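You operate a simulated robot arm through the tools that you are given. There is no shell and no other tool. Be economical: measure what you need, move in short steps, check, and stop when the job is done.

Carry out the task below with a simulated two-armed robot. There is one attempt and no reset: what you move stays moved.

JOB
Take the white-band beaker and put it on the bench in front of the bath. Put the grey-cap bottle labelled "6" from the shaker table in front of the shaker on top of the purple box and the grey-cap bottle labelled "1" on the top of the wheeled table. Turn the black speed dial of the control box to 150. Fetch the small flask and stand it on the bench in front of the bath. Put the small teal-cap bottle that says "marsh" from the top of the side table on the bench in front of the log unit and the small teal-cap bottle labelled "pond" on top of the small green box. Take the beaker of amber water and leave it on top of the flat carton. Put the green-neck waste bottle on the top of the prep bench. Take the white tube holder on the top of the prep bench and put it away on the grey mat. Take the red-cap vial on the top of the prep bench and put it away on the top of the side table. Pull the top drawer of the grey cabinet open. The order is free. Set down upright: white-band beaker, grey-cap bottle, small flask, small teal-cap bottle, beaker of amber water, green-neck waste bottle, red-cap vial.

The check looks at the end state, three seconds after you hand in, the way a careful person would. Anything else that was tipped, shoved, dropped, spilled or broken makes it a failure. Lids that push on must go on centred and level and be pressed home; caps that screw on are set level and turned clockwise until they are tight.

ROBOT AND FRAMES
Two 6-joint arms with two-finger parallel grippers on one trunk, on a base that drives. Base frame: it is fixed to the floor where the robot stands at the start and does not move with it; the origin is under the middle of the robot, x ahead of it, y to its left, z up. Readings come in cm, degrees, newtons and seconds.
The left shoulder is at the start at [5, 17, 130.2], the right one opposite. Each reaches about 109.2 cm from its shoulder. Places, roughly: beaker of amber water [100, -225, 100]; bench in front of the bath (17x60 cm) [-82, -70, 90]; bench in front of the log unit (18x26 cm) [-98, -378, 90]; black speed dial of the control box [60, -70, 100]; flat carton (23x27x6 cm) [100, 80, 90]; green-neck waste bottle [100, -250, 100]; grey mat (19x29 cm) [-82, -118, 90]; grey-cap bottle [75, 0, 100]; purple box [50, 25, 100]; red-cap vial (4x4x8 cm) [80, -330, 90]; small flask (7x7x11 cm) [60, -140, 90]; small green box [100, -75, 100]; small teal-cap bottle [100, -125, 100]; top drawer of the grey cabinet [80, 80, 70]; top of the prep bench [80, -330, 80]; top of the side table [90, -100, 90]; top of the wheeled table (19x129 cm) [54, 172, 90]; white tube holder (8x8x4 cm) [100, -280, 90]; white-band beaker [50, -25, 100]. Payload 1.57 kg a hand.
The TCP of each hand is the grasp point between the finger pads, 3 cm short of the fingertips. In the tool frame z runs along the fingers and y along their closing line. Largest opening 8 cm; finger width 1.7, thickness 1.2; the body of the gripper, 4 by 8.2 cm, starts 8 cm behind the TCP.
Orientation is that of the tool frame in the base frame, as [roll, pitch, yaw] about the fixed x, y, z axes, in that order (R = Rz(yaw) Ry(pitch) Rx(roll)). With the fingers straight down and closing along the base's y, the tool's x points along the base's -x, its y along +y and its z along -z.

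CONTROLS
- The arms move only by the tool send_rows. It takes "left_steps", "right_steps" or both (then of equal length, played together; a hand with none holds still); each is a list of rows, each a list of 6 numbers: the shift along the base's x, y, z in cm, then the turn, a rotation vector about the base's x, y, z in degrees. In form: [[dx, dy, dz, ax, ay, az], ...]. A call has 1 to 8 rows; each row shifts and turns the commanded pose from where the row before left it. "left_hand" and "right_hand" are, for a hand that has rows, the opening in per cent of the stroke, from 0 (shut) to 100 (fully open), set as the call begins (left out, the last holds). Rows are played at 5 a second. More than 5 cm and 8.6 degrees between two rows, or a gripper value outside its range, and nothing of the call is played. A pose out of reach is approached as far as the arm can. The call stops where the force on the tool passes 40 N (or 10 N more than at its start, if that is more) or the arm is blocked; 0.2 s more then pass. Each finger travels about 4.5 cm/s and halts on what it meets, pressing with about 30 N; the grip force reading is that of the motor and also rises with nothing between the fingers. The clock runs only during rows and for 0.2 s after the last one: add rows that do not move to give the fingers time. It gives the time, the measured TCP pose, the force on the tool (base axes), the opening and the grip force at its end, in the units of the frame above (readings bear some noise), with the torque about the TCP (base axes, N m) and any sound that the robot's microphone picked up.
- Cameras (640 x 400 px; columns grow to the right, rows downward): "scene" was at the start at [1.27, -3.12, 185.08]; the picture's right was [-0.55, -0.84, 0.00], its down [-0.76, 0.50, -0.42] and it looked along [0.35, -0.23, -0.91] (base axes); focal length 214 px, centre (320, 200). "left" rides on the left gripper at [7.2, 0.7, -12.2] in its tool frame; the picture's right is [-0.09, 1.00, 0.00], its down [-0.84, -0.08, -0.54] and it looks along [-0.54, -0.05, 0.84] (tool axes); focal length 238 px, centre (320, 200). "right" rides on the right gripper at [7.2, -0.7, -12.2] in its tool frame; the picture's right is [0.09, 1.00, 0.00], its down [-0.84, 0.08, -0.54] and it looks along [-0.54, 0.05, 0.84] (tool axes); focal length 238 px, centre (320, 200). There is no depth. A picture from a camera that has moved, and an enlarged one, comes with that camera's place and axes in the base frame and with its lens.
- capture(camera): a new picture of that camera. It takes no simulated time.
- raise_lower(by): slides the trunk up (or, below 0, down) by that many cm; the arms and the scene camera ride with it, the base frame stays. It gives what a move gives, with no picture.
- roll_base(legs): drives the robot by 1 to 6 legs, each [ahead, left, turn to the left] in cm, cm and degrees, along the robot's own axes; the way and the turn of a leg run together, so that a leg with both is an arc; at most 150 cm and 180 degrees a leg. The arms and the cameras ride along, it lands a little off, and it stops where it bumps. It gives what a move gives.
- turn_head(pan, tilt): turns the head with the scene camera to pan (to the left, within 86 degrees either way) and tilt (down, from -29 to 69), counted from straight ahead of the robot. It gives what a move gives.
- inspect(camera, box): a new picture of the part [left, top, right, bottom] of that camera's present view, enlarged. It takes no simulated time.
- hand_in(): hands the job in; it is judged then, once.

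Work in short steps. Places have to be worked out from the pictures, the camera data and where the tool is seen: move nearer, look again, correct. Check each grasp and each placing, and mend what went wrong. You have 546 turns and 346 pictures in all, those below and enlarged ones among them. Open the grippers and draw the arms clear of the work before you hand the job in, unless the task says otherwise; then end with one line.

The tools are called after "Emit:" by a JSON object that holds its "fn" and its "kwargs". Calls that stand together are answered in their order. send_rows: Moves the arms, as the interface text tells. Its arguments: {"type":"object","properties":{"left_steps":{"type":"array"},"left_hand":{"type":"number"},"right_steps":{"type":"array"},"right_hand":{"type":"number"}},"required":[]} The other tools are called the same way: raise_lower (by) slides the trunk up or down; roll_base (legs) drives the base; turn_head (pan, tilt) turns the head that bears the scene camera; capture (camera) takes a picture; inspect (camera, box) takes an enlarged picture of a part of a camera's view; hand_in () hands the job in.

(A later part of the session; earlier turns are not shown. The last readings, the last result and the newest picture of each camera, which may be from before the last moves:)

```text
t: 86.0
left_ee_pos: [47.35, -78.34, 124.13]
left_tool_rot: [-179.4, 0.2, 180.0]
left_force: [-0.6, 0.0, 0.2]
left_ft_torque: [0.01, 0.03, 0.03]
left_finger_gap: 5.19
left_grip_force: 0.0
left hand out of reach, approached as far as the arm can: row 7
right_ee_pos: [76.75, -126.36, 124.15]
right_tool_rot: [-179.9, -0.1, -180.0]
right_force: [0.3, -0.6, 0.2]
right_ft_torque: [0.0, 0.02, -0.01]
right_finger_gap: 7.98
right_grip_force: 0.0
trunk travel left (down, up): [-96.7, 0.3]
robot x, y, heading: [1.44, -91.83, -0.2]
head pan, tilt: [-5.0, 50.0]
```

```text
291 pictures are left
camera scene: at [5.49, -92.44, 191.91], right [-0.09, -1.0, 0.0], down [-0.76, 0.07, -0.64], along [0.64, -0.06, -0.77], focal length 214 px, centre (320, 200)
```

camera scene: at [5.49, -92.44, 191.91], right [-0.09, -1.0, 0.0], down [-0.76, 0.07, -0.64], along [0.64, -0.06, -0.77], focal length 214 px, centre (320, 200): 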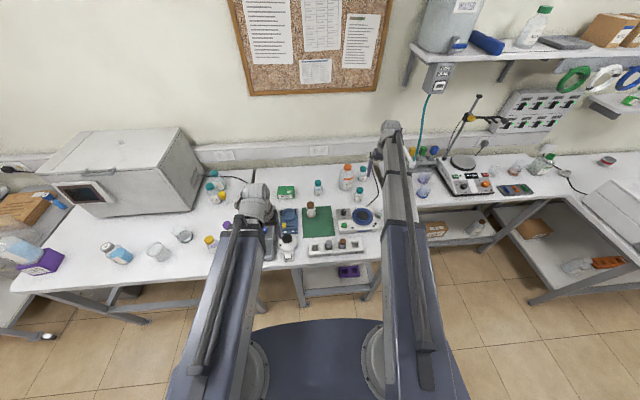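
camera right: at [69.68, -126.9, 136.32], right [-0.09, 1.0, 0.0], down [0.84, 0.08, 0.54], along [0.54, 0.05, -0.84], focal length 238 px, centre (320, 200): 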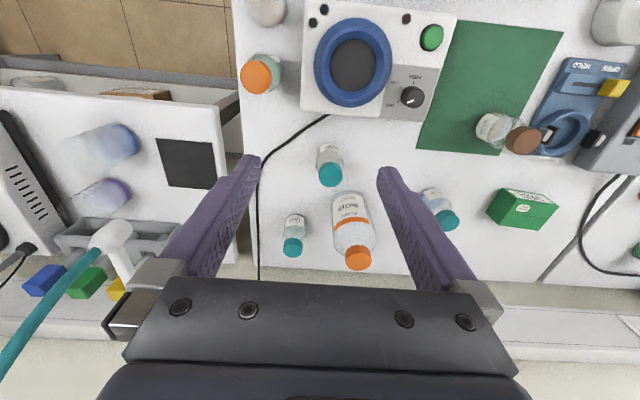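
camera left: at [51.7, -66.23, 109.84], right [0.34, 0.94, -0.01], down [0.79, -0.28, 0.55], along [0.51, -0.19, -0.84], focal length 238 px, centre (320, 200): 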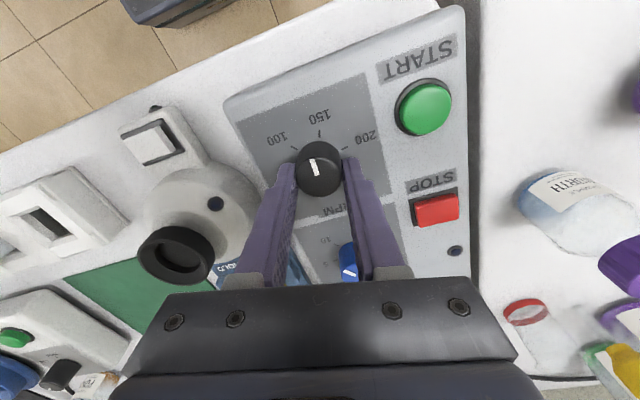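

Emit:
{"fn": "inspect", "kwargs": {"camera": "right", "box": [260, 120, 580, 290]}}

Emit:
{"fn": "inspect", "kwargs": {"camera": "scene", "box": [230, 150, 430, 260]}}

```text
2.00 times, centred on (420, 205) of right
camera zoom: at [69.68, -126.9, 136.32], right [-0.09, 1.0, 0.0], down [0.84, 0.08, 0.54], along [0.54, 0.05, -0.84], focal length 477 px, centre (120, 190)
```

zoom: 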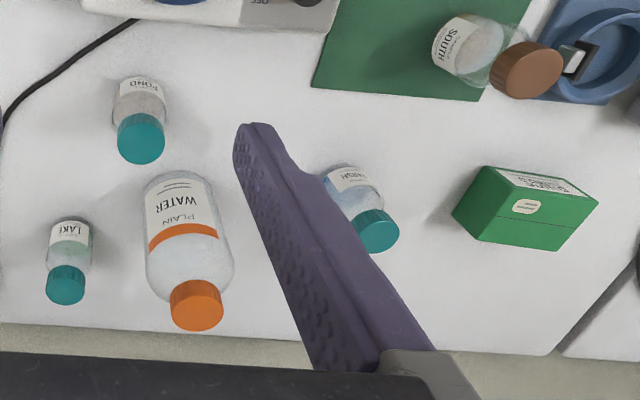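

```text
3.20 times, centred on (330, 205) of scene
camera zoom: at [5.49, -92.44, 191.91], right [-0.09, -1.0, 0.0], down [-0.76, 0.07, -0.64], along [0.64, -0.06, -0.77], focal length 686 px, centre (288, 184)
```

zoom: 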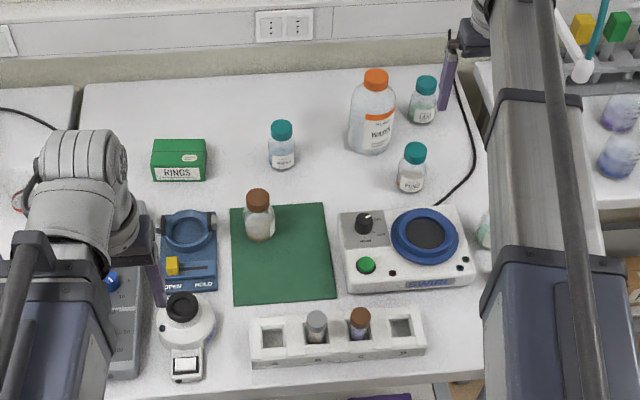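

Triangulated: POND cap top [88.4,-123.4,99.5], MARSH cap top [95.7,-99.6,99.8], green box top ≈ [96.3,-79.9,94.3]. Move the right hand over POND and lower part way.

Emit:
{"fn": "send_rows", "kwargs": {"right_steps": [[3.9, 1, 0, 0, 0, 0], [3.9, 1, 0, 0, 0, 0], [3.85, 1, 0, 0, 0, 0]]}}

Emit:
{"fn": "raise_lower", "kwargs": {"by": -20}}

Emit:
{"fn": "capture", "kwargs": {"camera": "right"}}

```text
t: 86.8
left_ee_pos: [47.43, -78.31, 124.2]
left_tool_rot: [-179.5, 0.2, 179.9]
left_force: [-0.7, -0.3, -0.3]
left_ft_torque: [-0.03, 0.04, -0.01]
left_finger_gap: 5.23
left_grip_force: 0.1
right_ee_pos: [88.43, -123.27, 124.06]
right_tool_rot: [-180.0, -0.1, -180.0]
right_force: [0.2, -0.8, -0.4]
right_ft_torque: [0.01, -0.01, 0.01]
right_finger_gap: 8.03
right_grip_force: 0.1
trunk travel left (down, up): [-96.7, 0.3]
robot x, y, heading: [1.29, -91.73, -0.0]
head pan, tilt: [-5.0, 50.0]
```

```text
t: 88.9
left_ee_pos: [47.15, -78.42, 104.04]
left_tool_rot: [-179.5, 0.3, 179.9]
left_force: [-0.3, -0.2, -0.5]
left_ft_torque: [0.0, 0.02, -0.01]
left_finger_gap: 5.19
left_grip_force: 0.0
right_ee_pos: [88.13, -123.28, 104.16]
right_tool_rot: [179.9, 0.0, 180.0]
right_force: [-1.0, 0.0, -0.6]
right_ft_torque: [-0.03, -0.01, 0.01]
right_finger_gap: 8.02
right_grip_force: 0.0
trunk travel left (down, up): [-76.7, 20.3]
robot x, y, heading: [1.63, -91.98, -0.2]
head pan, tilt: [-5.0, 50.0]
```

```text
288 pictures are left
camera right: at [81.1, -123.86, 116.37], right [-0.09, 1.0, 0.0], down [0.84, 0.08, 0.54], along [0.54, 0.05, -0.84], focal length 238 px, centre (320, 200)
```

right: 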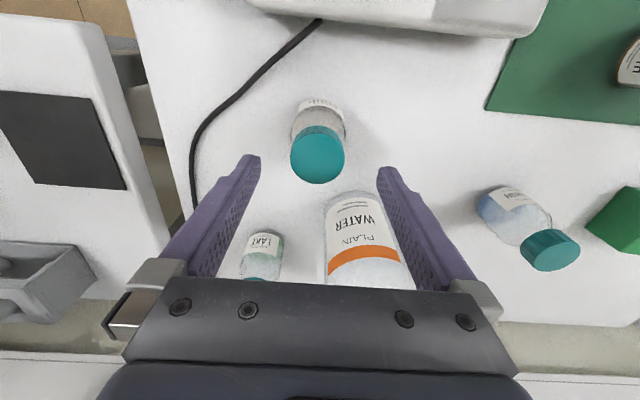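

Emit:
{"fn": "raise_lower", "kwargs": {"by": -3.8}}

Emit:
{"fn": "send_rows", "kwargs": {"right_steps": [[0, 0, 0, 0, 0, 0], [0, 0, 0, 0, 0, 0], [0, 0, 0, 0, 0, 0], [0, 0, 0, 0, 0, 0], [0, 0, 0, 0, 0, 0]], "right_hand": 0}}

Emit:
{"fn": "raise_lower", "kwargs": {"by": 20}}

Emit:
{"fn": "capture", "kwargs": {"camera": "right"}}

```text
t: 89.7
left_ee_pos: [47.24, -78.28, 100.38]
left_tool_rot: [-179.4, 0.2, 179.9]
left_force: [0.7, 0.8, 0.0]
left_ft_torque: [-0.01, 0.02, -0.03]
left_finger_gap: 5.22
left_grip_force: 0.0
right_ee_pos: [88.2, -123.35, 100.38]
right_tool_rot: [-180.0, 0.0, 180.0]
right_force: [0.0, -0.4, -0.4]
right_ft_torque: [-0.01, 0.01, -0.01]
right_finger_gap: 7.98
right_grip_force: 0.1
trunk travel left (down, up): [-72.9, 24.1]
robot x, y, heading: [1.19, -92.06, 0.1]
head pan, tilt: [-5.0, 50.0]
```

```text
t: 90.9
left_ee_pos: [47.22, -78.32, 100.28]
left_tool_rot: [-179.4, 0.2, 179.9]
left_force: [-0.4, -0.4, 0.4]
left_ft_torque: [0.0, -0.03, 0.01]
left_finger_gap: 5.22
left_grip_force: 0.0
right_ee_pos: [88.31, -123.22, 100.31]
right_tool_rot: [-179.9, 0.1, 180.0]
right_force: [-0.7, 0.5, 0.7]
right_ft_torque: [-0.08, 0.0, 0.01]
right_finger_gap: 4.0
right_grip_force: 30.3
trunk travel left (down, up): [-72.9, 24.1]
robot x, y, heading: [1.42, -92.13, 0.0]
head pan, tilt: [-5.0, 50.0]
```

```text
t: 93.1
left_ee_pos: [47.24, -78.33, 120.31]
left_tool_rot: [-179.6, 0.2, 179.9]
left_force: [0.8, 0.1, 0.3]
left_ft_torque: [0.0, 0.01, -0.01]
left_finger_gap: 5.19
left_grip_force: 0.1
right_ee_pos: [88.17, -123.16, 120.37]
right_tool_rot: [-180.0, 0.0, -179.9]
right_force: [0.4, 0.4, -2.1]
right_ft_torque: [0.0, -0.01, 0.01]
right_finger_gap: 3.99
right_grip_force: 30.6
trunk travel left (down, up): [-92.9, 4.1]
robot x, y, heading: [1.6, -91.55, 0.0]
head pan, tilt: [-5.0, 50.0]
```

```text
287 pictures are left
camera right: at [81.13, -123.87, 132.53], right [-0.09, 1.0, 0.0], down [0.84, 0.08, 0.54], along [0.54, 0.05, -0.84], focal length 238 px, centre (320, 200)
```

right: 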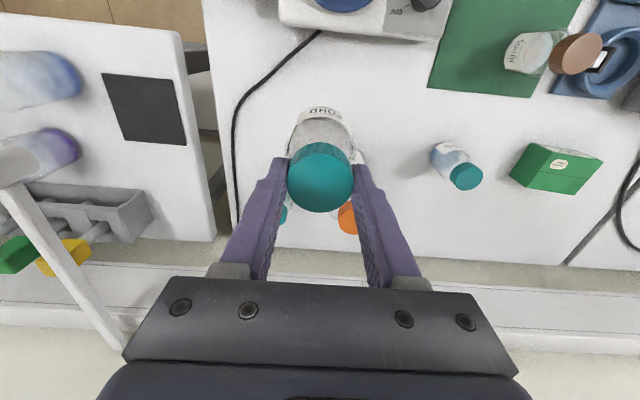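

POND held. Carry it over the green box, moving the left hand a bit aside.

Emit:
{"fn": "send_rows", "kwargs": {"left_steps": [[0, 2, 0, 0, 0, 0], [0, 2, 0, 0, 0, 0], [0, 2, 0, 0, 0, 0], [0, 2, 0, 0, 0, 0], [0, 2, 0, 0, 0, 0], [0, 0, 0, 0, 0, 0], [0, 0, 0, 0, 0, 0], [0, 0, 0, 0, 0, 0]], "right_steps": [[0.9, 4.8, 0, 0, 0, 0], [0.9, 4.8, 0, 0, 0, 0], [0.9, 4.8, 0, 0, 0, 0], [0.9, 4.8, 0, 0, 0, 0], [0.9, 4.8, 0, 0, 0, 0], [0.9, 4.8, 0, 0, 0, 0], [0.9, 4.8, 0, 0, 0, 0], [0.9, 4.8, 0, 0, 0, 0]]}}

Emit:
{"fn": "send_rows", "kwargs": {"right_steps": [[0.5, 2.5, 0, 0, 0, 0], [0.4, 2.4, 0, 0, 0, 0]]}}

Emit:
{"fn": "raise_lower", "kwargs": {"by": -12}}

Emit:
{"fn": "capture", "kwargs": {"camera": "right"}}

Emit:
{"fn": "inspect", "kwargs": {"camera": "scene", "box": [230, 120, 390, 230]}}

```text
t: 94.9
left_ee_pos: [47.32, -68.23, 120.31]
left_tool_rot: [-179.5, 0.3, 179.8]
left_force: [-1.2, -0.2, 0.3]
left_ft_torque: [0.0, 0.0, 0.01]
left_finger_gap: 5.18
left_grip_force: 0.0
right_ee_pos: [90.51, -85.83, 120.27]
right_tool_rot: [-180.0, 0.0, -180.0]
right_force: [0.1, 0.6, -2.0]
right_ft_torque: [0.01, 0.02, -0.02]
right_finger_gap: 4.01
right_grip_force: 29.9
right hand out of reach, approached as far as the arm can: row 6, 7, 8
trunk travel left (down, up): [-92.9, 4.1]
robot x, y, heading: [1.47, -91.99, 0.1]
head pan, tilt: [-5.0, 50.0]
```

```text
t: 95.5
left_ee_pos: [47.24, -68.2, 120.38]
left_tool_rot: [-179.5, 0.1, 179.8]
left_force: [-0.5, -0.6, -0.7]
left_ft_torque: [0.0, -0.04, 0.02]
left_finger_gap: 5.22
left_grip_force: 0.1
right_ee_pos: [89.4, -81.82, 120.32]
right_tool_rot: [-180.0, 0.1, 179.9]
right_force: [0.1, -0.5, -1.5]
right_ft_torque: [-0.02, 0.03, -0.01]
right_finger_gap: 3.99
right_grip_force: 30.4
right hand out of reach, approached as far as the arm can: row 1, 2
trunk travel left (down, up): [-92.9, 4.1]
robot x, y, heading: [1.54, -91.99, -0.0]
head pan, tilt: [-5.0, 50.0]
```

```text
t: 97.0
left_ee_pos: [47.34, -68.25, 108.48]
left_tool_rot: [-179.5, 0.2, 179.8]
left_force: [-0.9, 0.5, 0.2]
left_ft_torque: [0.01, -0.01, 0.01]
left_finger_gap: 5.2
left_grip_force: 0.0
right_ee_pos: [89.15, -81.87, 108.32]
right_tool_rot: [-180.0, 0.1, 180.0]
right_force: [-0.1, -0.3, -1.9]
right_ft_torque: [-0.03, 0.02, -0.01]
right_finger_gap: 4.0
right_grip_force: 30.4
trunk travel left (down, up): [-80.9, 16.1]
robot x, y, heading: [1.46, -91.8, 0.1]
head pan, tilt: [-5.0, 50.0]
```

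```text
286 pictures are left
camera right: at [82.21, -82.42, 120.54], right [-0.09, 1.0, 0.0], down [0.84, 0.08, 0.54], along [0.54, 0.05, -0.84], focal length 238 px, centre (320, 200)
```

right: 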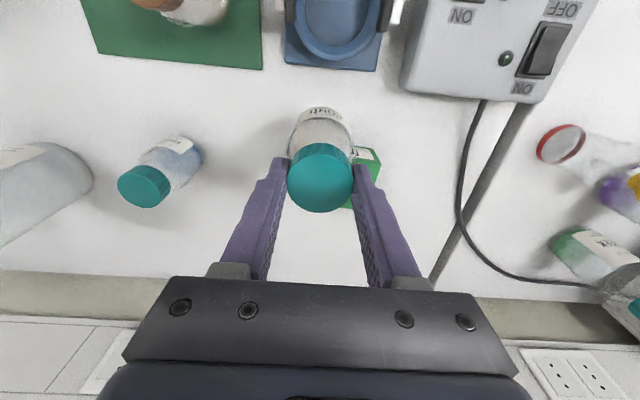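

```text
3.64 times, centred on (310, 175) of scene
camera zoom: at [5.37, -92.5, 176.12], right [-0.09, -1.0, 0.0], down [-0.76, 0.07, -0.64], along [0.64, -0.06, -0.77], focal length 780 px, centre (356, 291)
```

zoom: 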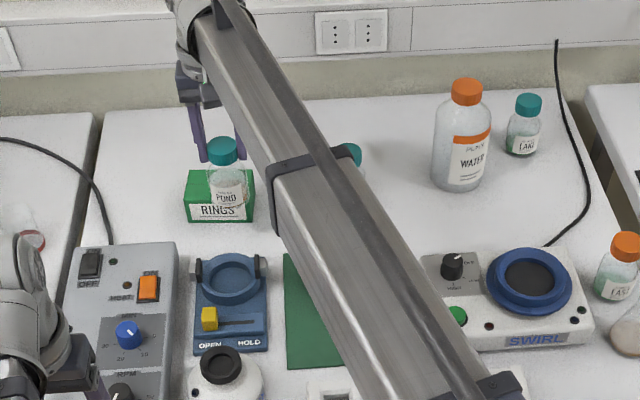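

The right arm's horizontal reach (≈87 cm) is exceeded; the bottle is 7 cm short. Drive forward 7 and left 2.

Emit:
{"fn": "roll_base", "kwargs": {"legs": [[7, 2, 0]]}}

Emit:
{"fn": "capture", "kwargs": {"camera": "right"}}

Emit:
{"fn": "inspect", "kwargs": {"camera": "scene", "box": [230, 120, 390, 230]}}

```text
t: 98.0
left_ee_pos: [54.26, -66.28, 108.24]
left_tool_rot: [-179.5, 0.1, 179.9]
left_force: [-0.5, 0.4, -1.4]
left_ft_torque: [-0.02, 0.03, 0.01]
left_finger_gap: 5.18
left_grip_force: 0.1
right_ee_pos: [96.33, -79.7, 108.21]
right_tool_rot: [-180.0, -0.1, -180.0]
right_force: [1.1, -0.1, -2.3]
right_ft_torque: [0.0, 0.02, -0.01]
right_finger_gap: 4.0
right_grip_force: 29.5
trunk travel left (down, up): [-80.9, 16.1]
robot x, y, heading: [8.31, -90.02, -0.1]
head pan, tilt: [-5.0, 50.0]
```

```text
284 pictures are left
camera right: at [89.25, -80.37, 120.39], right [-0.09, 1.0, 0.0], down [0.84, 0.08, 0.54], along [0.54, 0.05, -0.84], focal length 238 px, centre (320, 200)
```

right: 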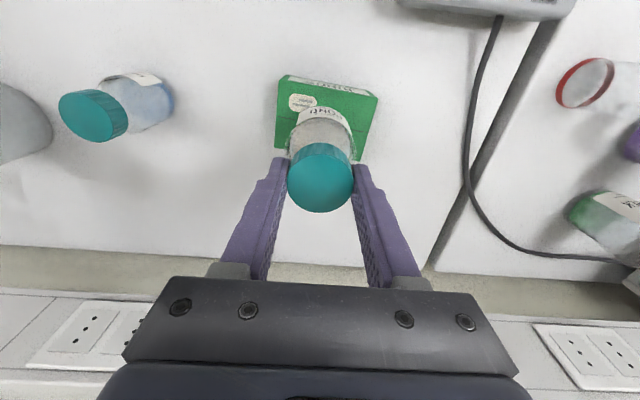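

```text
3.64 times, centred on (310, 175) of scene
camera zoom: at [12.49, -90.43, 176.1], right [-0.09, -1.0, 0.0], down [-0.76, 0.07, -0.64], along [0.64, -0.06, -0.77], focal length 780 px, centre (356, 291)
```

zoom: 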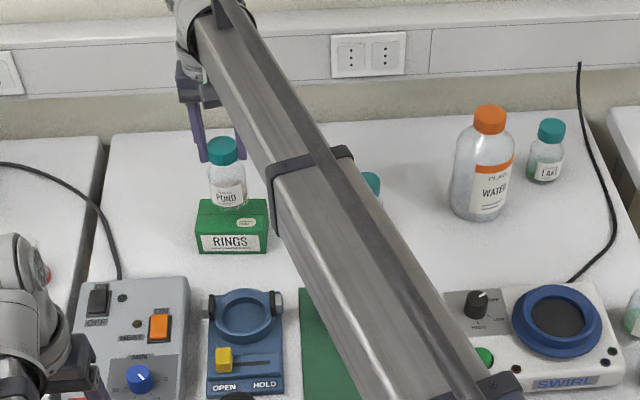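

Centred over the box top (computed centre [96.3,-79.2]). Lower to contact.

Emit:
{"fn": "raise_lower", "kwargs": {"by": -3.3}}

Emit:
{"fn": "raise_lower", "kwargs": {"by": -0.4}}

Emit:
{"fn": "raise_lower", "kwargs": {"by": -0.3}}

```text
t: 98.8
left_ee_pos: [54.14, -66.31, 105.14]
left_tool_rot: [-179.6, 0.1, 179.9]
left_force: [-0.5, 0.3, 1.3]
left_ft_torque: [0.01, -0.01, 0.01]
left_finger_gap: 5.22
left_grip_force: 0.1
right_ee_pos: [96.14, -79.83, 105.01]
right_tool_rot: [180.0, -0.1, -180.0]
right_force: [-1.6, -0.7, 4.3]
right_ft_torque: [-0.02, 0.22, -0.01]
right_finger_gap: 4.01
right_grip_force: 30.4
trunk travel left (down, up): [-77.6, 19.4]
robot x, y, heading: [8.19, -89.77, -0.0]
head pan, tilt: [-5.0, 50.0]
```

```text
t: 99.3
left_ee_pos: [54.11, -66.31, 104.74]
left_tool_rot: [-179.6, 0.3, 179.8]
left_force: [0.2, 0.1, -0.1]
left_ft_torque: [-0.01, -0.01, -0.02]
left_finger_gap: 5.19
left_grip_force: 0.0
right_ee_pos: [96.14, -79.86, 104.85]
right_tool_rot: [-180.0, 0.2, -180.0]
right_force: [-0.3, -0.7, 12.4]
right_ft_torque: [-0.02, 0.0, -0.01]
right_finger_gap: 3.98
right_grip_force: 30.4
trunk travel left (down, up): [-77.2, 19.8]
robot x, y, heading: [7.98, -89.67, -0.1]
head pan, tilt: [-5.0, 50.0]
```

```text
t: 99.9
left_ee_pos: [53.79, -66.32, 104.58]
left_tool_rot: [-179.6, 0.4, 180.0]
left_force: [-0.6, 1.0, -0.5]
left_ft_torque: [-0.02, -0.01, -0.03]
left_finger_gap: 5.19
left_grip_force: 0.1
right_ee_pos: [96.14, -79.91, 104.71]
right_tool_rot: [179.9, 0.2, 180.0]
right_force: [3.2, -0.4, 33.4]
right_ft_torque: [-0.04, -0.24, 0.0]
right_finger_gap: 4.01
right_grip_force: 30.1
trunk travel left (down, up): [-76.9, 20.1]
robot x, y, heading: [8.37, -90.3, -0.1]
head pan, tilt: [-5.0, 50.0]
```

On the box. Release and rise; then go to MARSH next door.

Emit:
{"fn": "raise_lower", "kwargs": {"by": 0.2}}

Emit:
{"fn": "send_rows", "kwargs": {"right_steps": [[0, 0, 0, 0, 0, 0], [0, 0, 0, 0, 0, 0], [0, 0, 0, 0, 0, 0], [0, 0, 0, 0, 0, 0]], "right_hand": 100}}

Emit:
{"fn": "raise_lower", "kwargs": {"by": 16}}

Emit:
{"fn": "send_rows", "kwargs": {"right_steps": [[0, -4, 0, 0, 0, 0], [0, -4, 0, 0, 0, 0], [0, -4, 0, 0, 0, 0], [-0.4, -4, 0, 0, 0, 0], [0, -3.8, 0, 0, 0, 0]]}}

Emit:
{"fn": "capture", "kwargs": {"camera": "right"}}

```text
t: 100.4
left_ee_pos: [53.84, -66.34, 104.65]
left_tool_rot: [-179.6, 0.3, 179.9]
left_force: [-0.1, -0.1, -1.7]
left_ft_torque: [0.01, 0.01, 0.0]
left_finger_gap: 5.2
left_grip_force: 0.0
right_ee_pos: [96.0, -79.89, 104.59]
right_tool_rot: [180.0, 0.1, -180.0]
right_force: [0.8, -1.1, 13.6]
right_ft_torque: [-0.07, -0.01, 0.02]
right_finger_gap: 3.98
right_grip_force: 29.5
trunk travel left (down, up): [-77.1, 19.9]
robot x, y, heading: [8.46, -90.16, 0.1]
head pan, tilt: [-5.0, 50.0]
```

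```text
t: 101.4
left_ee_pos: [54.21, -66.28, 104.53]
left_tool_rot: [-179.5, 0.3, 179.8]
left_force: [0.1, 0.0, -0.2]
left_ft_torque: [0.01, -0.02, -0.03]
left_finger_gap: 5.2
left_grip_force: 0.0
right_ee_pos: [96.2, -79.77, 104.56]
right_tool_rot: [179.9, 0.1, 180.0]
right_force: [-0.4, 0.6, -0.7]
right_ft_torque: [-0.02, 0.03, 0.0]
right_finger_gap: 8.0
right_grip_force: 0.1
trunk travel left (down, up): [-77.1, 19.9]
robot x, y, heading: [7.91, -90.39, -0.1]
head pan, tilt: [-5.0, 50.0]
```

```text
t: 103.2
left_ee_pos: [54.09, -66.29, 120.55]
left_tool_rot: [-179.4, 0.2, 179.9]
left_force: [1.2, -0.1, 0.7]
left_ft_torque: [0.0, -0.01, 0.01]
left_finger_gap: 5.22
left_grip_force: 0.1
right_ee_pos: [96.19, -79.67, 120.59]
right_tool_rot: [-180.0, 0.1, 179.9]
right_force: [0.4, -0.5, 0.0]
right_ft_torque: [-0.01, 0.0, 0.01]
right_finger_gap: 7.96
right_grip_force: 0.0
trunk travel left (down, up): [-93.1, 3.9]
robot x, y, heading: [8.22, -89.96, -0.2]
head pan, tilt: [-5.0, 50.0]
```

```text
t: 104.4
left_ee_pos: [54.23, -66.4, 120.57]
left_tool_rot: [-179.6, 0.2, 179.9]
left_force: [-0.1, 0.2, 0.9]
left_ft_torque: [-0.01, 0.0, 0.0]
left_finger_gap: 5.15
left_grip_force: 0.0
right_ee_pos: [95.78, -99.75, 120.5]
right_tool_rot: [179.9, 0.2, 180.0]
right_force: [0.1, -0.4, 0.1]
right_ft_torque: [0.0, 0.05, -0.03]
right_finger_gap: 7.99
right_grip_force: 0.1
trunk travel left (down, up): [-93.1, 3.9]
robot x, y, heading: [8.66, -89.87, 0.1]
head pan, tilt: [-5.0, 50.0]
```

```text
282 pictures are left
camera right: at [88.61, -100.3, 132.73], right [-0.09, 1.0, 0.0], down [0.84, 0.08, 0.54], along [0.54, 0.05, -0.84], focal length 238 px, centre (320, 200)
```

right: 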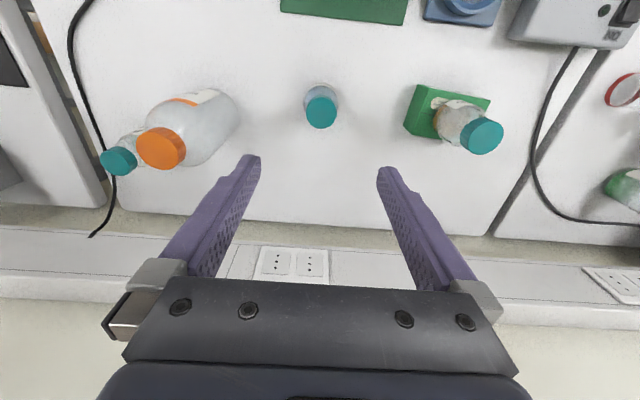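

POND is standing on the box. Leave MARSH for the later trip; move the right hand to look at the small flask.

Emit:
{"fn": "send_rows", "kwargs": {"right_steps": [[-3.3, -3.5, 0, 0, 0, 0], [-3.3, -3.5, 0, 0, 0, 0], [-3.3, -3.5, 0, 0, 0, 0], [-3.3, -3.5, 0, 0, 0, 0], [-3.3, -3.5, 0, 0, 0, 0], [-3.3, -3.5, 0, 0, 0, 0], [-3.3, -3.5, 0, 0, 0, 0], [-3.3, -3.5, 0, 0, 0, 0]]}}

Emit:
{"fn": "send_rows", "kwargs": {"right_steps": [[-3.2, -3.5, 0, 0, 0, 0], [-3.2, -3.5, 0, 0, 0, 0]]}}

Emit:
{"fn": "capture", "kwargs": {"camera": "right"}}

Emit:
{"fn": "capture", "kwargs": {"camera": "scene"}}

```text
t: 106.2
left_ee_pos: [54.16, -66.38, 120.73]
left_tool_rot: [-179.6, 0.2, 179.9]
left_force: [-0.6, -0.5, -0.1]
left_ft_torque: [0.0, -0.02, -0.01]
left_finger_gap: 5.2
left_grip_force: 0.0
right_ee_pos: [69.3, -127.52, 120.59]
right_tool_rot: [179.9, 0.2, 180.0]
right_force: [-0.2, -0.1, 0.4]
right_ft_torque: [0.0, 0.0, -0.01]
right_finger_gap: 8.02
right_grip_force: 0.0
trunk travel left (down, up): [-93.1, 3.9]
robot x, y, heading: [8.54, -89.94, -0.1]
head pan, tilt: [-5.0, 50.0]
```

```text
t: 106.8
left_ee_pos: [54.1, -66.37, 120.52]
left_tool_rot: [-179.4, 0.2, 179.9]
left_force: [0.0, -0.3, 0.6]
left_ft_torque: [0.01, 0.01, 0.03]
left_finger_gap: 5.2
left_grip_force: 0.0
right_ee_pos: [62.77, -134.48, 120.65]
right_tool_rot: [179.9, 0.0, -180.0]
right_force: [0.0, 0.2, 0.5]
right_ft_torque: [-0.02, 0.01, 0.0]
right_finger_gap: 8.01
right_grip_force: 0.1
trunk travel left (down, up): [-93.1, 3.9]
robot x, y, heading: [8.5, -90.12, -0.1]
head pan, tilt: [-5.0, 50.0]
```

```text
281 pictures are left
camera right: at [55.58, -135.08, 132.75], right [-0.09, 1.0, 0.0], down [0.84, 0.08, 0.54], along [0.54, 0.05, -0.84], focal length 238 px, centre (320, 200)
```

right: 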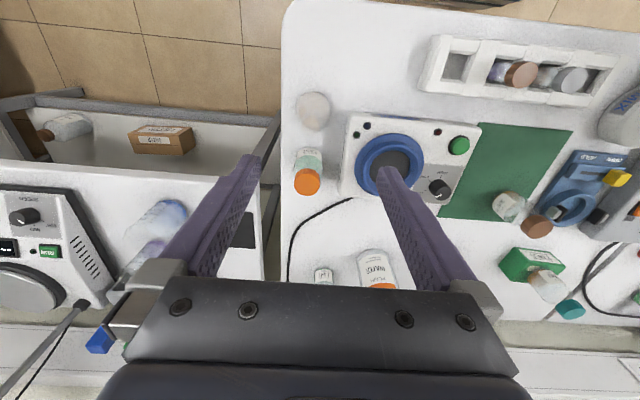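

```text
280 pictures are left
camera scene: at [12.16, -90.54, 188.31], right [-0.09, -1.0, 0.0], down [-0.76, 0.07, -0.64], along [0.64, -0.06, -0.77], focal length 214 px, centre (320, 200)
```

scene: 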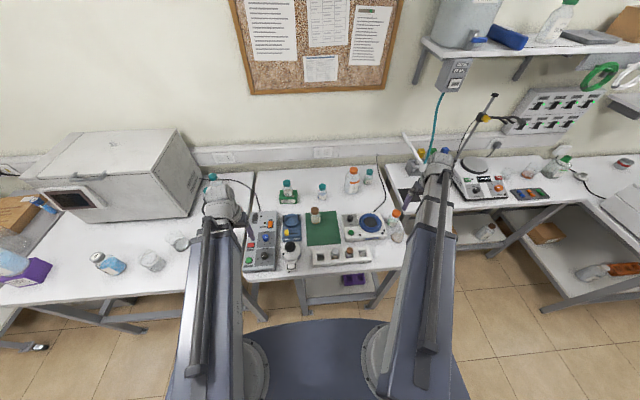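

Emit:
{"fn": "inspect", "kwargs": {"camera": "right", "box": [270, 60, 400, 200]}}

Emit:
{"fn": "inspect", "kwargs": {"camera": "scene", "box": [350, 180, 430, 260]}}

```text
2.86 times, centred on (335, 130) of right
camera zoom: at [55.58, -135.08, 132.75], right [-0.09, 1.0, 0.0], down [0.84, 0.08, 0.54], along [0.54, 0.05, -0.84], focal length 681 px, centre (277, 400)
```

zoom: 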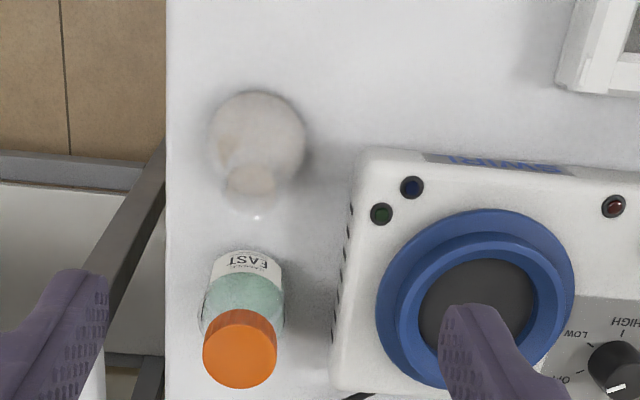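

```text
5.00 times, centred on (390, 220) of scene
camera zoom: at [12.16, -90.54, 188.31], right [-0.09, -1.0, 0.0], down [-0.76, 0.07, -0.64], along [0.64, -0.06, -0.77], focal length 1072 px, centre (-30, 100)
```

zoom: 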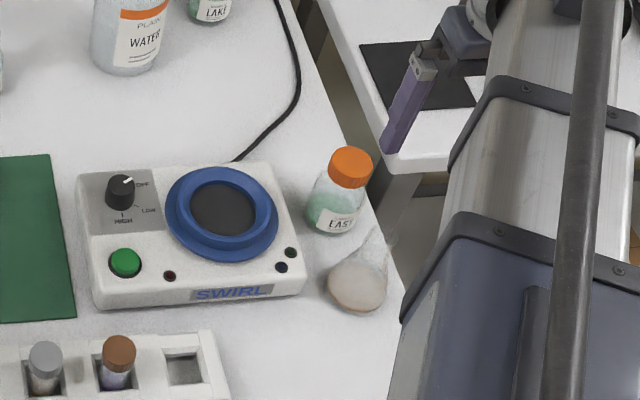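

Flask stands at about [64.2,-135.3], rim z≈101. Move the left hand off the control box and position the right hand with a narrower opening.

Emit:
{"fn": "send_rows", "kwargs": {"left_steps": [[-1.8, 4.4, 0, 0, 0, 0], [-1.8, 4.4, 0, 0, 0, 0], [-1.8, 4.4, 0, 0, 0, 0], [-1.6, 4.4, 0, 0, 0, 0]], "right_steps": [[0.7, -0.4, 0, 0, 0, 0], [0.7, -0.4, 0, 0, 0, 0], [0, 0, 0, 0, 0, 0], [0, 0, 0, 0, 0, 0]], "right_hand": 72}}

Emit:
{"fn": "raise_lower", "kwargs": {"by": -14}}

Emit:
{"fn": "capture", "kwargs": {"camera": "right"}}

```text
t: 107.8
left_ee_pos: [47.59, -48.49, 120.54]
left_tool_rot: [-179.5, 0.3, 179.8]
left_force: [-0.6, 1.0, 0.0]
left_ft_torque: [-0.01, 0.01, -0.02]
left_finger_gap: 5.22
left_grip_force: 0.1
left hand out of reach, approached as far as the arm can: row 2
right_ee_pos: [64.24, -135.3, 120.51]
right_tool_rot: [-180.0, 0.1, 179.9]
right_force: [-0.4, 0.1, 0.4]
right_ft_torque: [-0.03, 0.01, 0.02]
right_finger_gap: 5.76
right_grip_force: 0.1
trunk travel left (down, up): [-93.1, 3.9]
robot x, y, heading: [8.14, -89.73, 0.0]
head pan, tilt: [-5.0, 50.0]
```

```text
t: 109.5
left_ee_pos: [47.6, -48.58, 106.68]
left_tool_rot: [-179.5, 0.2, 179.9]
left_force: [0.8, 0.8, 0.0]
left_ft_torque: [0.01, -0.03, 0.01]
left_finger_gap: 5.2
left_grip_force: 0.1
right_ee_pos: [64.26, -135.39, 106.62]
right_tool_rot: [180.0, 0.1, -180.0]
right_force: [1.0, -0.7, 0.1]
right_ft_torque: [0.02, 0.02, 0.01]
right_finger_gap: 5.74
right_grip_force: 0.1
trunk travel left (down, up): [-79.1, 17.9]
robot x, y, heading: [8.15, -89.82, -0.1]
head pan, tilt: [-5.0, 50.0]
```

```text
277 pictures are left
camera right: at [57.1, -135.95, 118.75], right [-0.09, 1.0, 0.0], down [0.84, 0.08, 0.54], along [0.54, 0.05, -0.84], focal length 238 px, centre (320, 200)
```

right: 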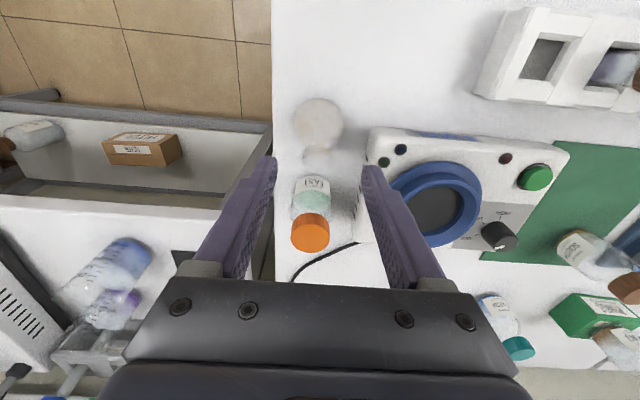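

Emit:
{"fn": "inspect", "kwargs": {"camera": "right", "box": [270, 80, 370, 180]}}

```text
4.00 times, centred on (320, 130) of right
camera zoom: at [57.1, -135.95, 118.75], right [-0.09, 1.0, 0.0], down [0.84, 0.08, 0.54], along [0.54, 0.05, -0.84], focal length 953 px, centre (320, 480)
```

zoom: 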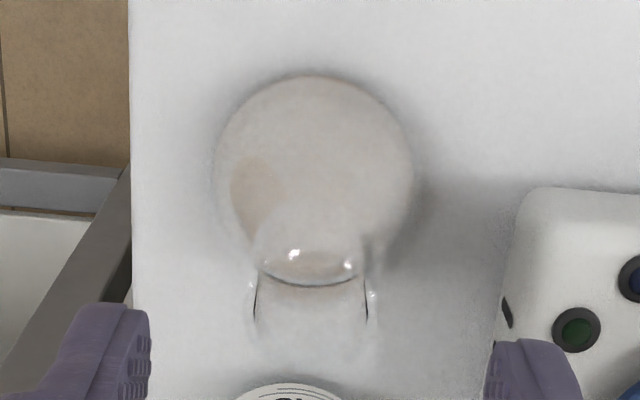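

Flask centre [64.6,-135.5], neck ≈2.3 cm. Lower and close on the neck.

Emit:
{"fn": "send_rows", "kwargs": {"right_steps": [[0.4, -0.1, 0, 0, 0, 0]]}}

Emit:
{"fn": "raise_lower", "kwargs": {"by": -5.8}}

Emit:
{"fn": "send_rows", "kwargs": {"right_steps": [[0, 0, 0, 0, 0, 0], [0, 0, 0, 0, 0, 0], [0, 0, 0, 0, 0, 0], [0, 0, 0, 0, 0, 0], [0, 0, 0, 0, 0, 0]], "right_hand": 0}}

Emit:
{"fn": "capture", "kwargs": {"camera": "right"}}

```text
t: 109.9
left_ee_pos: [47.62, -48.67, 106.53]
left_tool_rot: [-179.5, 0.2, 179.9]
left_force: [0.3, 0.3, 0.2]
left_ft_torque: [-0.01, -0.01, 0.02]
left_finger_gap: 5.2
left_grip_force: 0.1
right_ee_pos: [64.69, -135.4, 106.55]
right_tool_rot: [180.0, 0.2, -179.9]
right_force: [-0.2, 0.1, 0.2]
right_ft_torque: [0.01, 0.0, -0.03]
right_finger_gap: 5.78
right_grip_force: 0.0
trunk travel left (down, up): [-79.1, 17.9]
robot x, y, heading: [8.62, -89.96, 0.1]
head pan, tilt: [-5.0, 50.0]
```

```text
t: 110.9
left_ee_pos: [47.66, -48.57, 100.79]
left_tool_rot: [-179.5, 0.2, 179.9]
left_force: [0.1, -0.2, -0.1]
left_ft_torque: [0.01, 0.01, 0.03]
left_finger_gap: 5.21
left_grip_force: 0.1
right_ee_pos: [64.74, -135.53, 100.8]
right_tool_rot: [180.0, 0.2, 180.0]
right_force: [0.4, -0.3, 0.1]
right_ft_torque: [-0.03, -0.01, -0.01]
right_finger_gap: 5.76
right_grip_force: 0.1
trunk travel left (down, up): [-73.3, 23.7]
robot x, y, heading: [8.45, -90.29, 0.0]
head pan, tilt: [-5.0, 50.0]
```

```text
t: 112.1
left_ee_pos: [47.66, -48.57, 100.73]
left_tool_rot: [-179.5, 0.2, 179.9]
left_force: [0.4, 0.1, -1.0]
left_ft_torque: [0.01, -0.01, 0.01]
left_finger_gap: 5.2
left_grip_force: 0.1
right_ee_pos: [64.54, -135.43, 100.74]
right_tool_rot: [-179.9, 0.1, 180.0]
right_force: [0.6, -0.9, -0.7]
right_ft_torque: [-0.05, -0.03, 0.01]
right_finger_gap: 2.68
right_grip_force: 29.8
trunk travel left (down, up): [-73.3, 23.7]
robot x, y, heading: [8.37, -89.93, -0.0]
head pan, tilt: [-5.0, 50.0]
```

```text
275 pictures are left
camera right: at [57.47, -136.07, 112.94], right [-0.09, 1.0, 0.0], down [0.84, 0.08, 0.54], along [0.54, 0.05, -0.84], focal length 238 px, centre (320, 200)
```

right: 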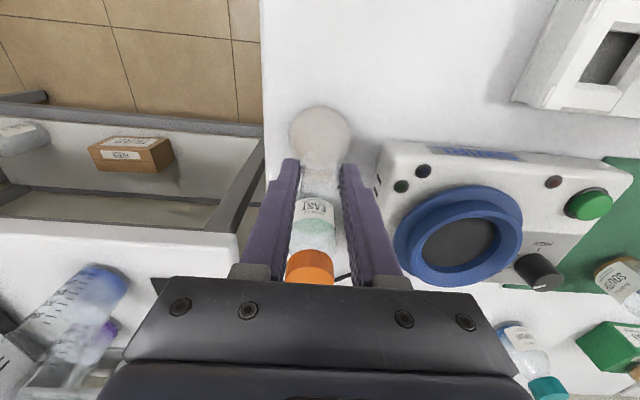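

Gripped at 2.7 cm. Lift.

Emit:
{"fn": "raise_lower", "kwargs": {"by": 23}}

Emit:
{"fn": "capture", "kwargs": {"camera": "right"}}

```text
t: 114.5
left_ee_pos: [47.67, -48.65, 123.73]
left_tool_rot: [-179.4, 0.2, 179.8]
left_force: [-0.1, -0.8, -0.6]
left_ft_torque: [0.01, 0.0, 0.0]
left_finger_gap: 5.21
left_grip_force: 0.0
right_ee_pos: [64.68, -135.32, 123.66]
right_tool_rot: [-180.0, 0.1, -180.0]
right_force: [-0.6, -0.1, -1.3]
right_ft_torque: [0.03, 0.01, 0.02]
right_finger_gap: 2.71
right_grip_force: 30.2
trunk travel left (down, up): [-96.3, 0.7]
robot x, y, heading: [8.4, -89.72, 0.0]
head pan, tilt: [-5.0, 50.0]
```

```text
274 pictures are left
camera right: at [57.48, -136.07, 135.93], right [-0.09, 1.0, 0.0], down [0.84, 0.08, 0.54], along [0.54, 0.05, -0.84], focal length 238 px, centre (320, 200)
```

right: 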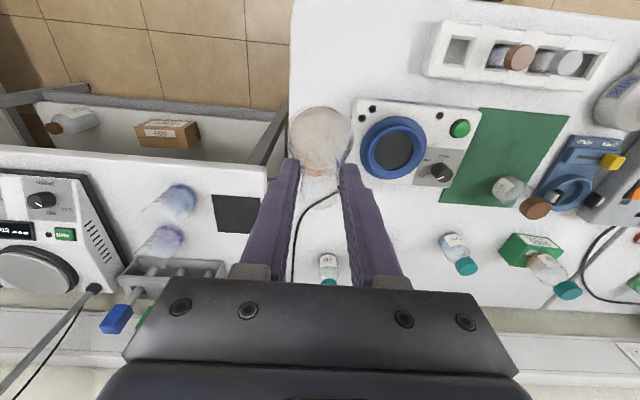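

Flask held. Retract the right arm, drive back 8 and left 45 to reach the white-band beaker with the left arm.

Emit:
{"fn": "send_rows", "kwargs": {"right_steps": [[-4, -0.5, 0, 0, 0, 0], [-4, -0.5, 0, 0, 0, 0], [-4, -0.5, 0, 0, 0, 0], [-4, -0.5, 0, 0, 0, 0]]}}

Emit:
{"fn": "roll_base", "kwargs": {"legs": [[-8, 45, 0]]}}

Emit:
{"fn": "send_rows", "kwargs": {"left_steps": [[3, -1.5, 0, 0, 0, 0], [3, -1.5, 0, 0, 0, 0], [3, -1.5, 0, 0, 0, 0], [3, -1.5, 0, 0, 0, 0], [3, -1.5, 0, 0, 0, 0]], "left_hand": 100}}

Emit:
{"fn": "capture", "kwargs": {"camera": "left"}}

```text
t: 115.5
left_ee_pos: [47.56, -48.74, 123.9]
left_tool_rot: [-179.5, 0.3, 179.9]
left_force: [-0.2, 0.2, -0.4]
left_ft_torque: [0.02, -0.04, -0.03]
left_finger_gap: 5.2
left_grip_force: 0.0
right_ee_pos: [48.56, -137.4, 123.82]
right_tool_rot: [180.0, 0.1, -180.0]
right_force: [0.1, 0.0, -2.0]
right_ft_torque: [-0.02, 0.03, 0.02]
right_finger_gap: 2.66
right_grip_force: 30.1
trunk travel left (down, up): [-96.3, 0.7]
robot x, y, heading: [8.39, -89.98, 0.0]
head pan, tilt: [-5.0, 50.0]
```

```text
t: 118.2
left_ee_pos: [39.98, -3.58, 123.76]
left_tool_rot: [-179.5, 0.1, 179.9]
left_force: [0.0, 0.5, 0.0]
left_ft_torque: [0.0, 0.0, 0.0]
left_finger_gap: 5.22
left_grip_force: 0.0
right_ee_pos: [40.88, -92.5, 123.85]
right_tool_rot: [180.0, 0.2, 179.8]
right_force: [-0.6, 0.2, -1.9]
right_ft_torque: [-0.02, -0.01, 0.03]
right_finger_gap: 2.69
right_grip_force: 30.3
trunk travel left (down, up): [-96.3, 0.7]
robot x, y, heading: [0.34, -45.3, 0.1]
head pan, tilt: [-5.0, 50.0]
```

```text
t: 119.4
left_ee_pos: [54.99, -11.13, 123.7]
left_tool_rot: [-179.5, 0.2, 179.8]
left_force: [-0.5, -0.5, -0.9]
left_ft_torque: [0.02, 0.02, 0.01]
left_finger_gap: 8.02
left_grip_force: 0.1
right_ee_pos: [40.81, -92.64, 123.75]
right_tool_rot: [-180.0, 0.1, 179.8]
right_force: [0.0, 0.3, -1.4]
right_ft_torque: [-0.03, -0.02, 0.0]
right_finger_gap: 2.68
right_grip_force: 29.6
trunk travel left (down, up): [-96.3, 0.7]
robot x, y, heading: [0.18, -44.83, -0.3]
head pan, tilt: [-5.0, 50.0]
```

```text
273 pictures are left
camera left: at [47.86, -10.23, 135.83], right [0.1, 1.0, -0.01], down [0.83, -0.08, 0.55], along [0.54, -0.06, -0.84], focal length 238 px, centre (320, 200)
```

left: 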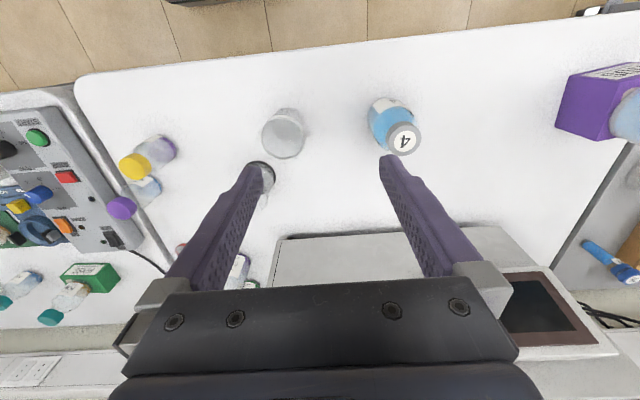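

Emit:
{"fn": "inspect", "kwargs": {"camera": "left", "box": [235, 80, 345, 200]}}

Emit:
{"fn": "turn_head", "kwargs": {"pan": 15, "tilt": 55}}

Emit:
{"fn": "capture", "kwargs": {"camera": "scene"}}

```text
3.33 times, centred on (290, 140) of left
camera zoom: at [47.86, -10.23, 135.83], right [0.1, 1.0, -0.01], down [0.83, -0.08, 0.55], along [0.54, -0.06, -0.84], focal length 794 px, centre (420, 400)
```

zoom: 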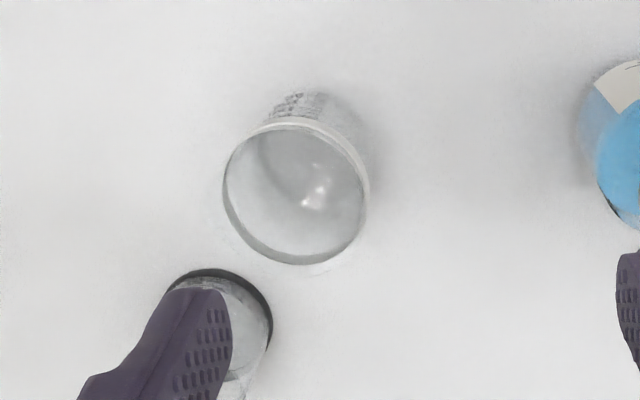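

```text
t: 120.3
left_ee_pos: [54.9, -11.13, 123.72]
left_tool_rot: [-179.4, 0.2, 179.8]
left_force: [1.2, 0.1, 0.0]
left_ft_torque: [0.0, 0.0, -0.05]
left_finger_gap: 8.0
left_grip_force: 0.1
right_ee_pos: [40.85, -92.62, 123.82]
right_tool_rot: [-180.0, 0.1, 180.0]
right_force: [0.6, 0.6, -1.7]
right_ft_torque: [0.03, 0.0, 0.01]
right_finger_gap: 2.68
right_grip_force: 29.9
trunk travel left (down, up): [-96.3, 0.7]
robot x, y, heading: [0.95, -45.02, -0.1]
head pan, tilt: [15.0, 55.0]
```

```text
271 pictures are left
camera scene: at [3.71, -42.94, 190.86], right [0.26, -0.97, 0.0], down [-0.79, -0.21, -0.57], along [0.55, 0.15, -0.82], focal length 214 px, centre (320, 200)
```

scene: 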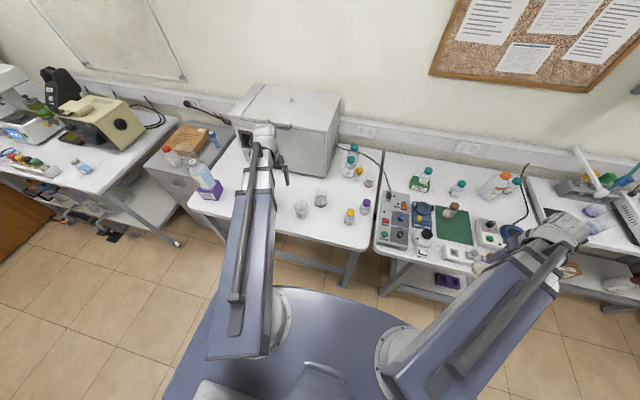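

Rim ≈7.0 cm wide, centre ≈[59.7,-17.7], rim z≈98. Move over and lower part way for a precise alignment check.

Emit:
{"fn": "send_rows", "kwargs": {"left_steps": [[2.4, -3.3, 0, 0, 0, 0], [2.4, -3.3, 0, 0, 0, 0]]}}

Emit:
{"fn": "raise_lower", "kwargs": {"by": -20}}

Emit:
{"fn": "capture", "kwargs": {"camera": "left"}}

```text
t: 120.9
left_ee_pos: [59.67, -17.64, 123.8]
left_tool_rot: [-179.6, 0.2, 179.8]
left_force: [1.2, 0.5, -0.2]
left_ft_torque: [-0.01, 0.03, -0.01]
left_finger_gap: 8.03
left_grip_force: 0.0
right_ee_pos: [40.95, -92.59, 123.73]
right_tool_rot: [180.0, 0.0, 179.9]
right_force: [0.0, -0.1, -1.2]
right_ft_torque: [-0.03, -0.01, -0.01]
right_finger_gap: 2.67
right_grip_force: 30.3
trunk travel left (down, up): [-96.3, 0.7]
robot x, y, heading: [0.38, -44.77, -0.4]
head pan, tilt: [15.0, 55.0]
```

```text
t: 123.0
left_ee_pos: [59.61, -17.72, 103.74]
left_tool_rot: [-179.6, 0.2, 179.8]
left_force: [0.2, -0.7, -0.2]
left_ft_torque: [0.04, -0.03, 0.04]
left_finger_gap: 8.0
left_grip_force: 0.2
right_ee_pos: [40.78, -92.62, 103.82]
right_tool_rot: [-180.0, 0.1, 179.9]
right_force: [0.5, 0.1, -0.9]
right_ft_torque: [0.01, 0.0, -0.04]
right_finger_gap: 2.67
right_grip_force: 30.0
trunk travel left (down, up): [-76.3, 20.7]
robot x, y, heading: [0.53, -45.31, -0.0]
head pan, tilt: [15.0, 55.0]
```

```text
270 pictures are left
camera left: at [52.53, -16.7, 115.85], right [0.1, 1.0, -0.01], down [0.83, -0.08, 0.55], along [0.54, -0.06, -0.84], focal length 238 px, centre (320, 200)
```

left: 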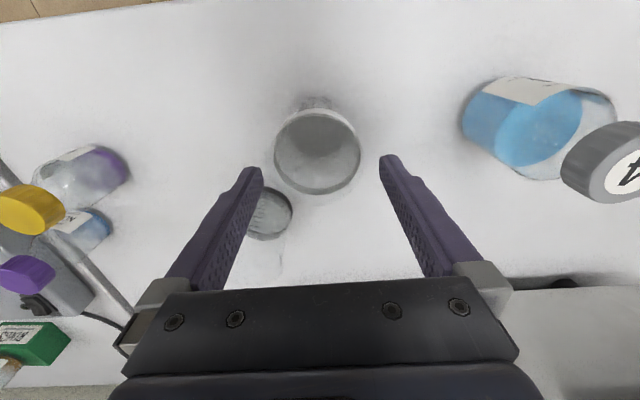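

Centred to within 0.2 cm. Lower to z=96 and close.

Emit:
{"fn": "raise_lower", "kwargs": {"by": -4.5}}

Emit:
{"fn": "capture", "kwargs": {"camera": "left"}}

```text
t: 123.9
left_ee_pos: [59.67, -17.64, 99.36]
left_tool_rot: [-179.5, 0.2, 179.8]
left_force: [-0.2, 0.4, 0.6]
left_ft_torque: [0.0, 0.0, 0.0]
left_finger_gap: 8.01
left_grip_force: 0.1
right_ee_pos: [40.76, -92.55, 99.28]
right_tool_rot: [-180.0, 0.2, 179.9]
right_force: [0.5, 0.0, -0.6]
right_ft_torque: [0.0, 0.0, 0.01]
right_finger_gap: 2.68
right_grip_force: 29.7
trunk travel left (down, up): [-71.8, 25.2]
robot x, y, heading: [0.55, -45.25, -0.2]
head pan, tilt: [15.0, 55.0]
```

```text
269 pictures are left
camera left: at [52.53, -16.7, 111.35], right [0.1, 1.0, -0.01], down [0.83, -0.08, 0.55], along [0.54, -0.06, -0.84], focal length 238 px, centre (320, 200)
```

left: 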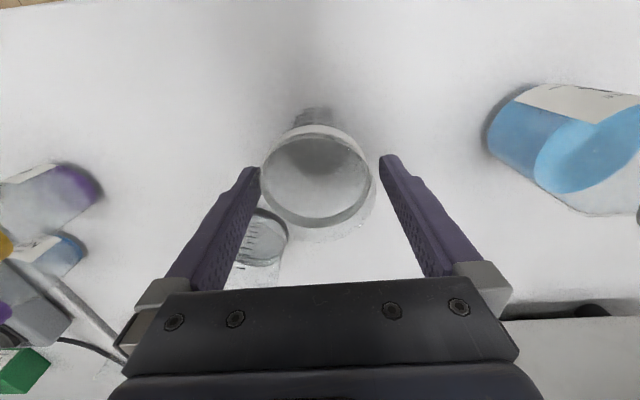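

Emit:
{"fn": "send_rows", "kwargs": {"left_steps": [[0, -0.3, 0, 0, 0, 0], [0, 0, 0, 0, 0, 0]]}}

Emit:
{"fn": "raise_lower", "kwargs": {"by": -3.2}}

Emit:
{"fn": "send_rows", "kwargs": {"left_steps": [[0, 0, 0, 0, 0, 0], [0, 0, 0, 0, 0, 0], [0, 0, 0, 0, 0, 0], [0, 0, 0, 0, 0, 0]], "left_hand": 0}}

Emit:
{"fn": "capture", "kwargs": {"camera": "left"}}

```text
t: 124.5
left_ee_pos: [59.78, -17.98, 99.21]
left_tool_rot: [-179.5, 0.2, 179.8]
left_force: [0.9, -0.5, -0.4]
left_ft_torque: [-0.01, -0.03, -0.02]
left_finger_gap: 7.98
left_grip_force: 0.0
right_ee_pos: [40.91, -92.52, 99.23]
right_tool_rot: [-179.9, 0.1, 180.0]
right_force: [0.4, 0.2, -1.6]
right_ft_torque: [0.02, -0.02, 0.01]
right_finger_gap: 2.65
right_grip_force: 30.6
trunk travel left (down, up): [-71.8, 25.2]
robot x, y, heading: [0.3, -45.11, -0.1]
head pan, tilt: [15.0, 55.0]
```

```text
t: 125.3
left_ee_pos: [59.72, -17.95, 96.07]
left_tool_rot: [-179.6, 0.1, 179.8]
left_force: [-0.5, -1.1, -0.4]
left_ft_torque: [-0.02, -0.03, -0.03]
left_finger_gap: 7.97
left_grip_force: 0.0
right_ee_pos: [40.92, -92.62, 96.14]
right_tool_rot: [180.0, 0.1, 179.9]
right_force: [0.1, -1.1, -0.9]
right_ft_torque: [0.0, 0.01, 0.0]
right_finger_gap: 2.68
right_grip_force: 30.3
trunk travel left (down, up): [-68.6, 28.4]
robot x, y, heading: [0.81, -45.06, -0.1]
head pan, tilt: [15.0, 55.0]
```

```text
t: 126.3
left_ee_pos: [59.67, -17.97, 96.08]
left_tool_rot: [-179.4, 0.2, 179.8]
left_force: [-0.1, -0.1, 0.4]
left_ft_torque: [0.0, -0.03, -0.01]
left_finger_gap: 6.94
left_grip_force: 29.4
right_ee_pos: [40.93, -92.54, 96.08]
right_tool_rot: [-180.0, 0.1, 179.9]
right_force: [0.6, -0.7, -1.1]
right_ft_torque: [0.03, 0.0, 0.0]
right_finger_gap: 2.7
right_grip_force: 30.4
trunk travel left (down, up): [-68.6, 28.4]
robot x, y, heading: [0.64, -45.13, 0.3]
head pan, tilt: [15.0, 55.0]
```

```text
268 pictures are left
camera left: at [52.53, -17.0, 108.14], right [0.1, 1.0, -0.01], down [0.83, -0.08, 0.55], along [0.54, -0.06, -0.84], focal length 238 px, centre (320, 200)
```

left: 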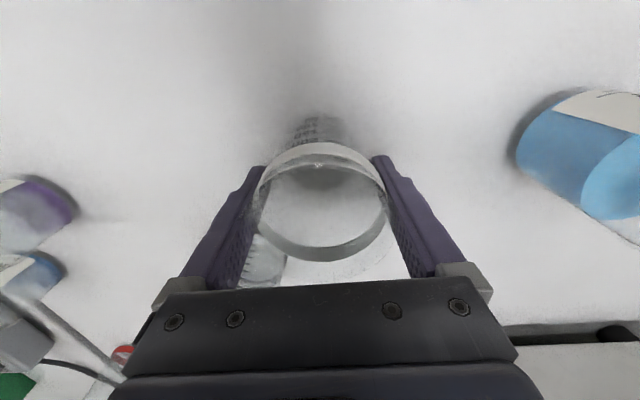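

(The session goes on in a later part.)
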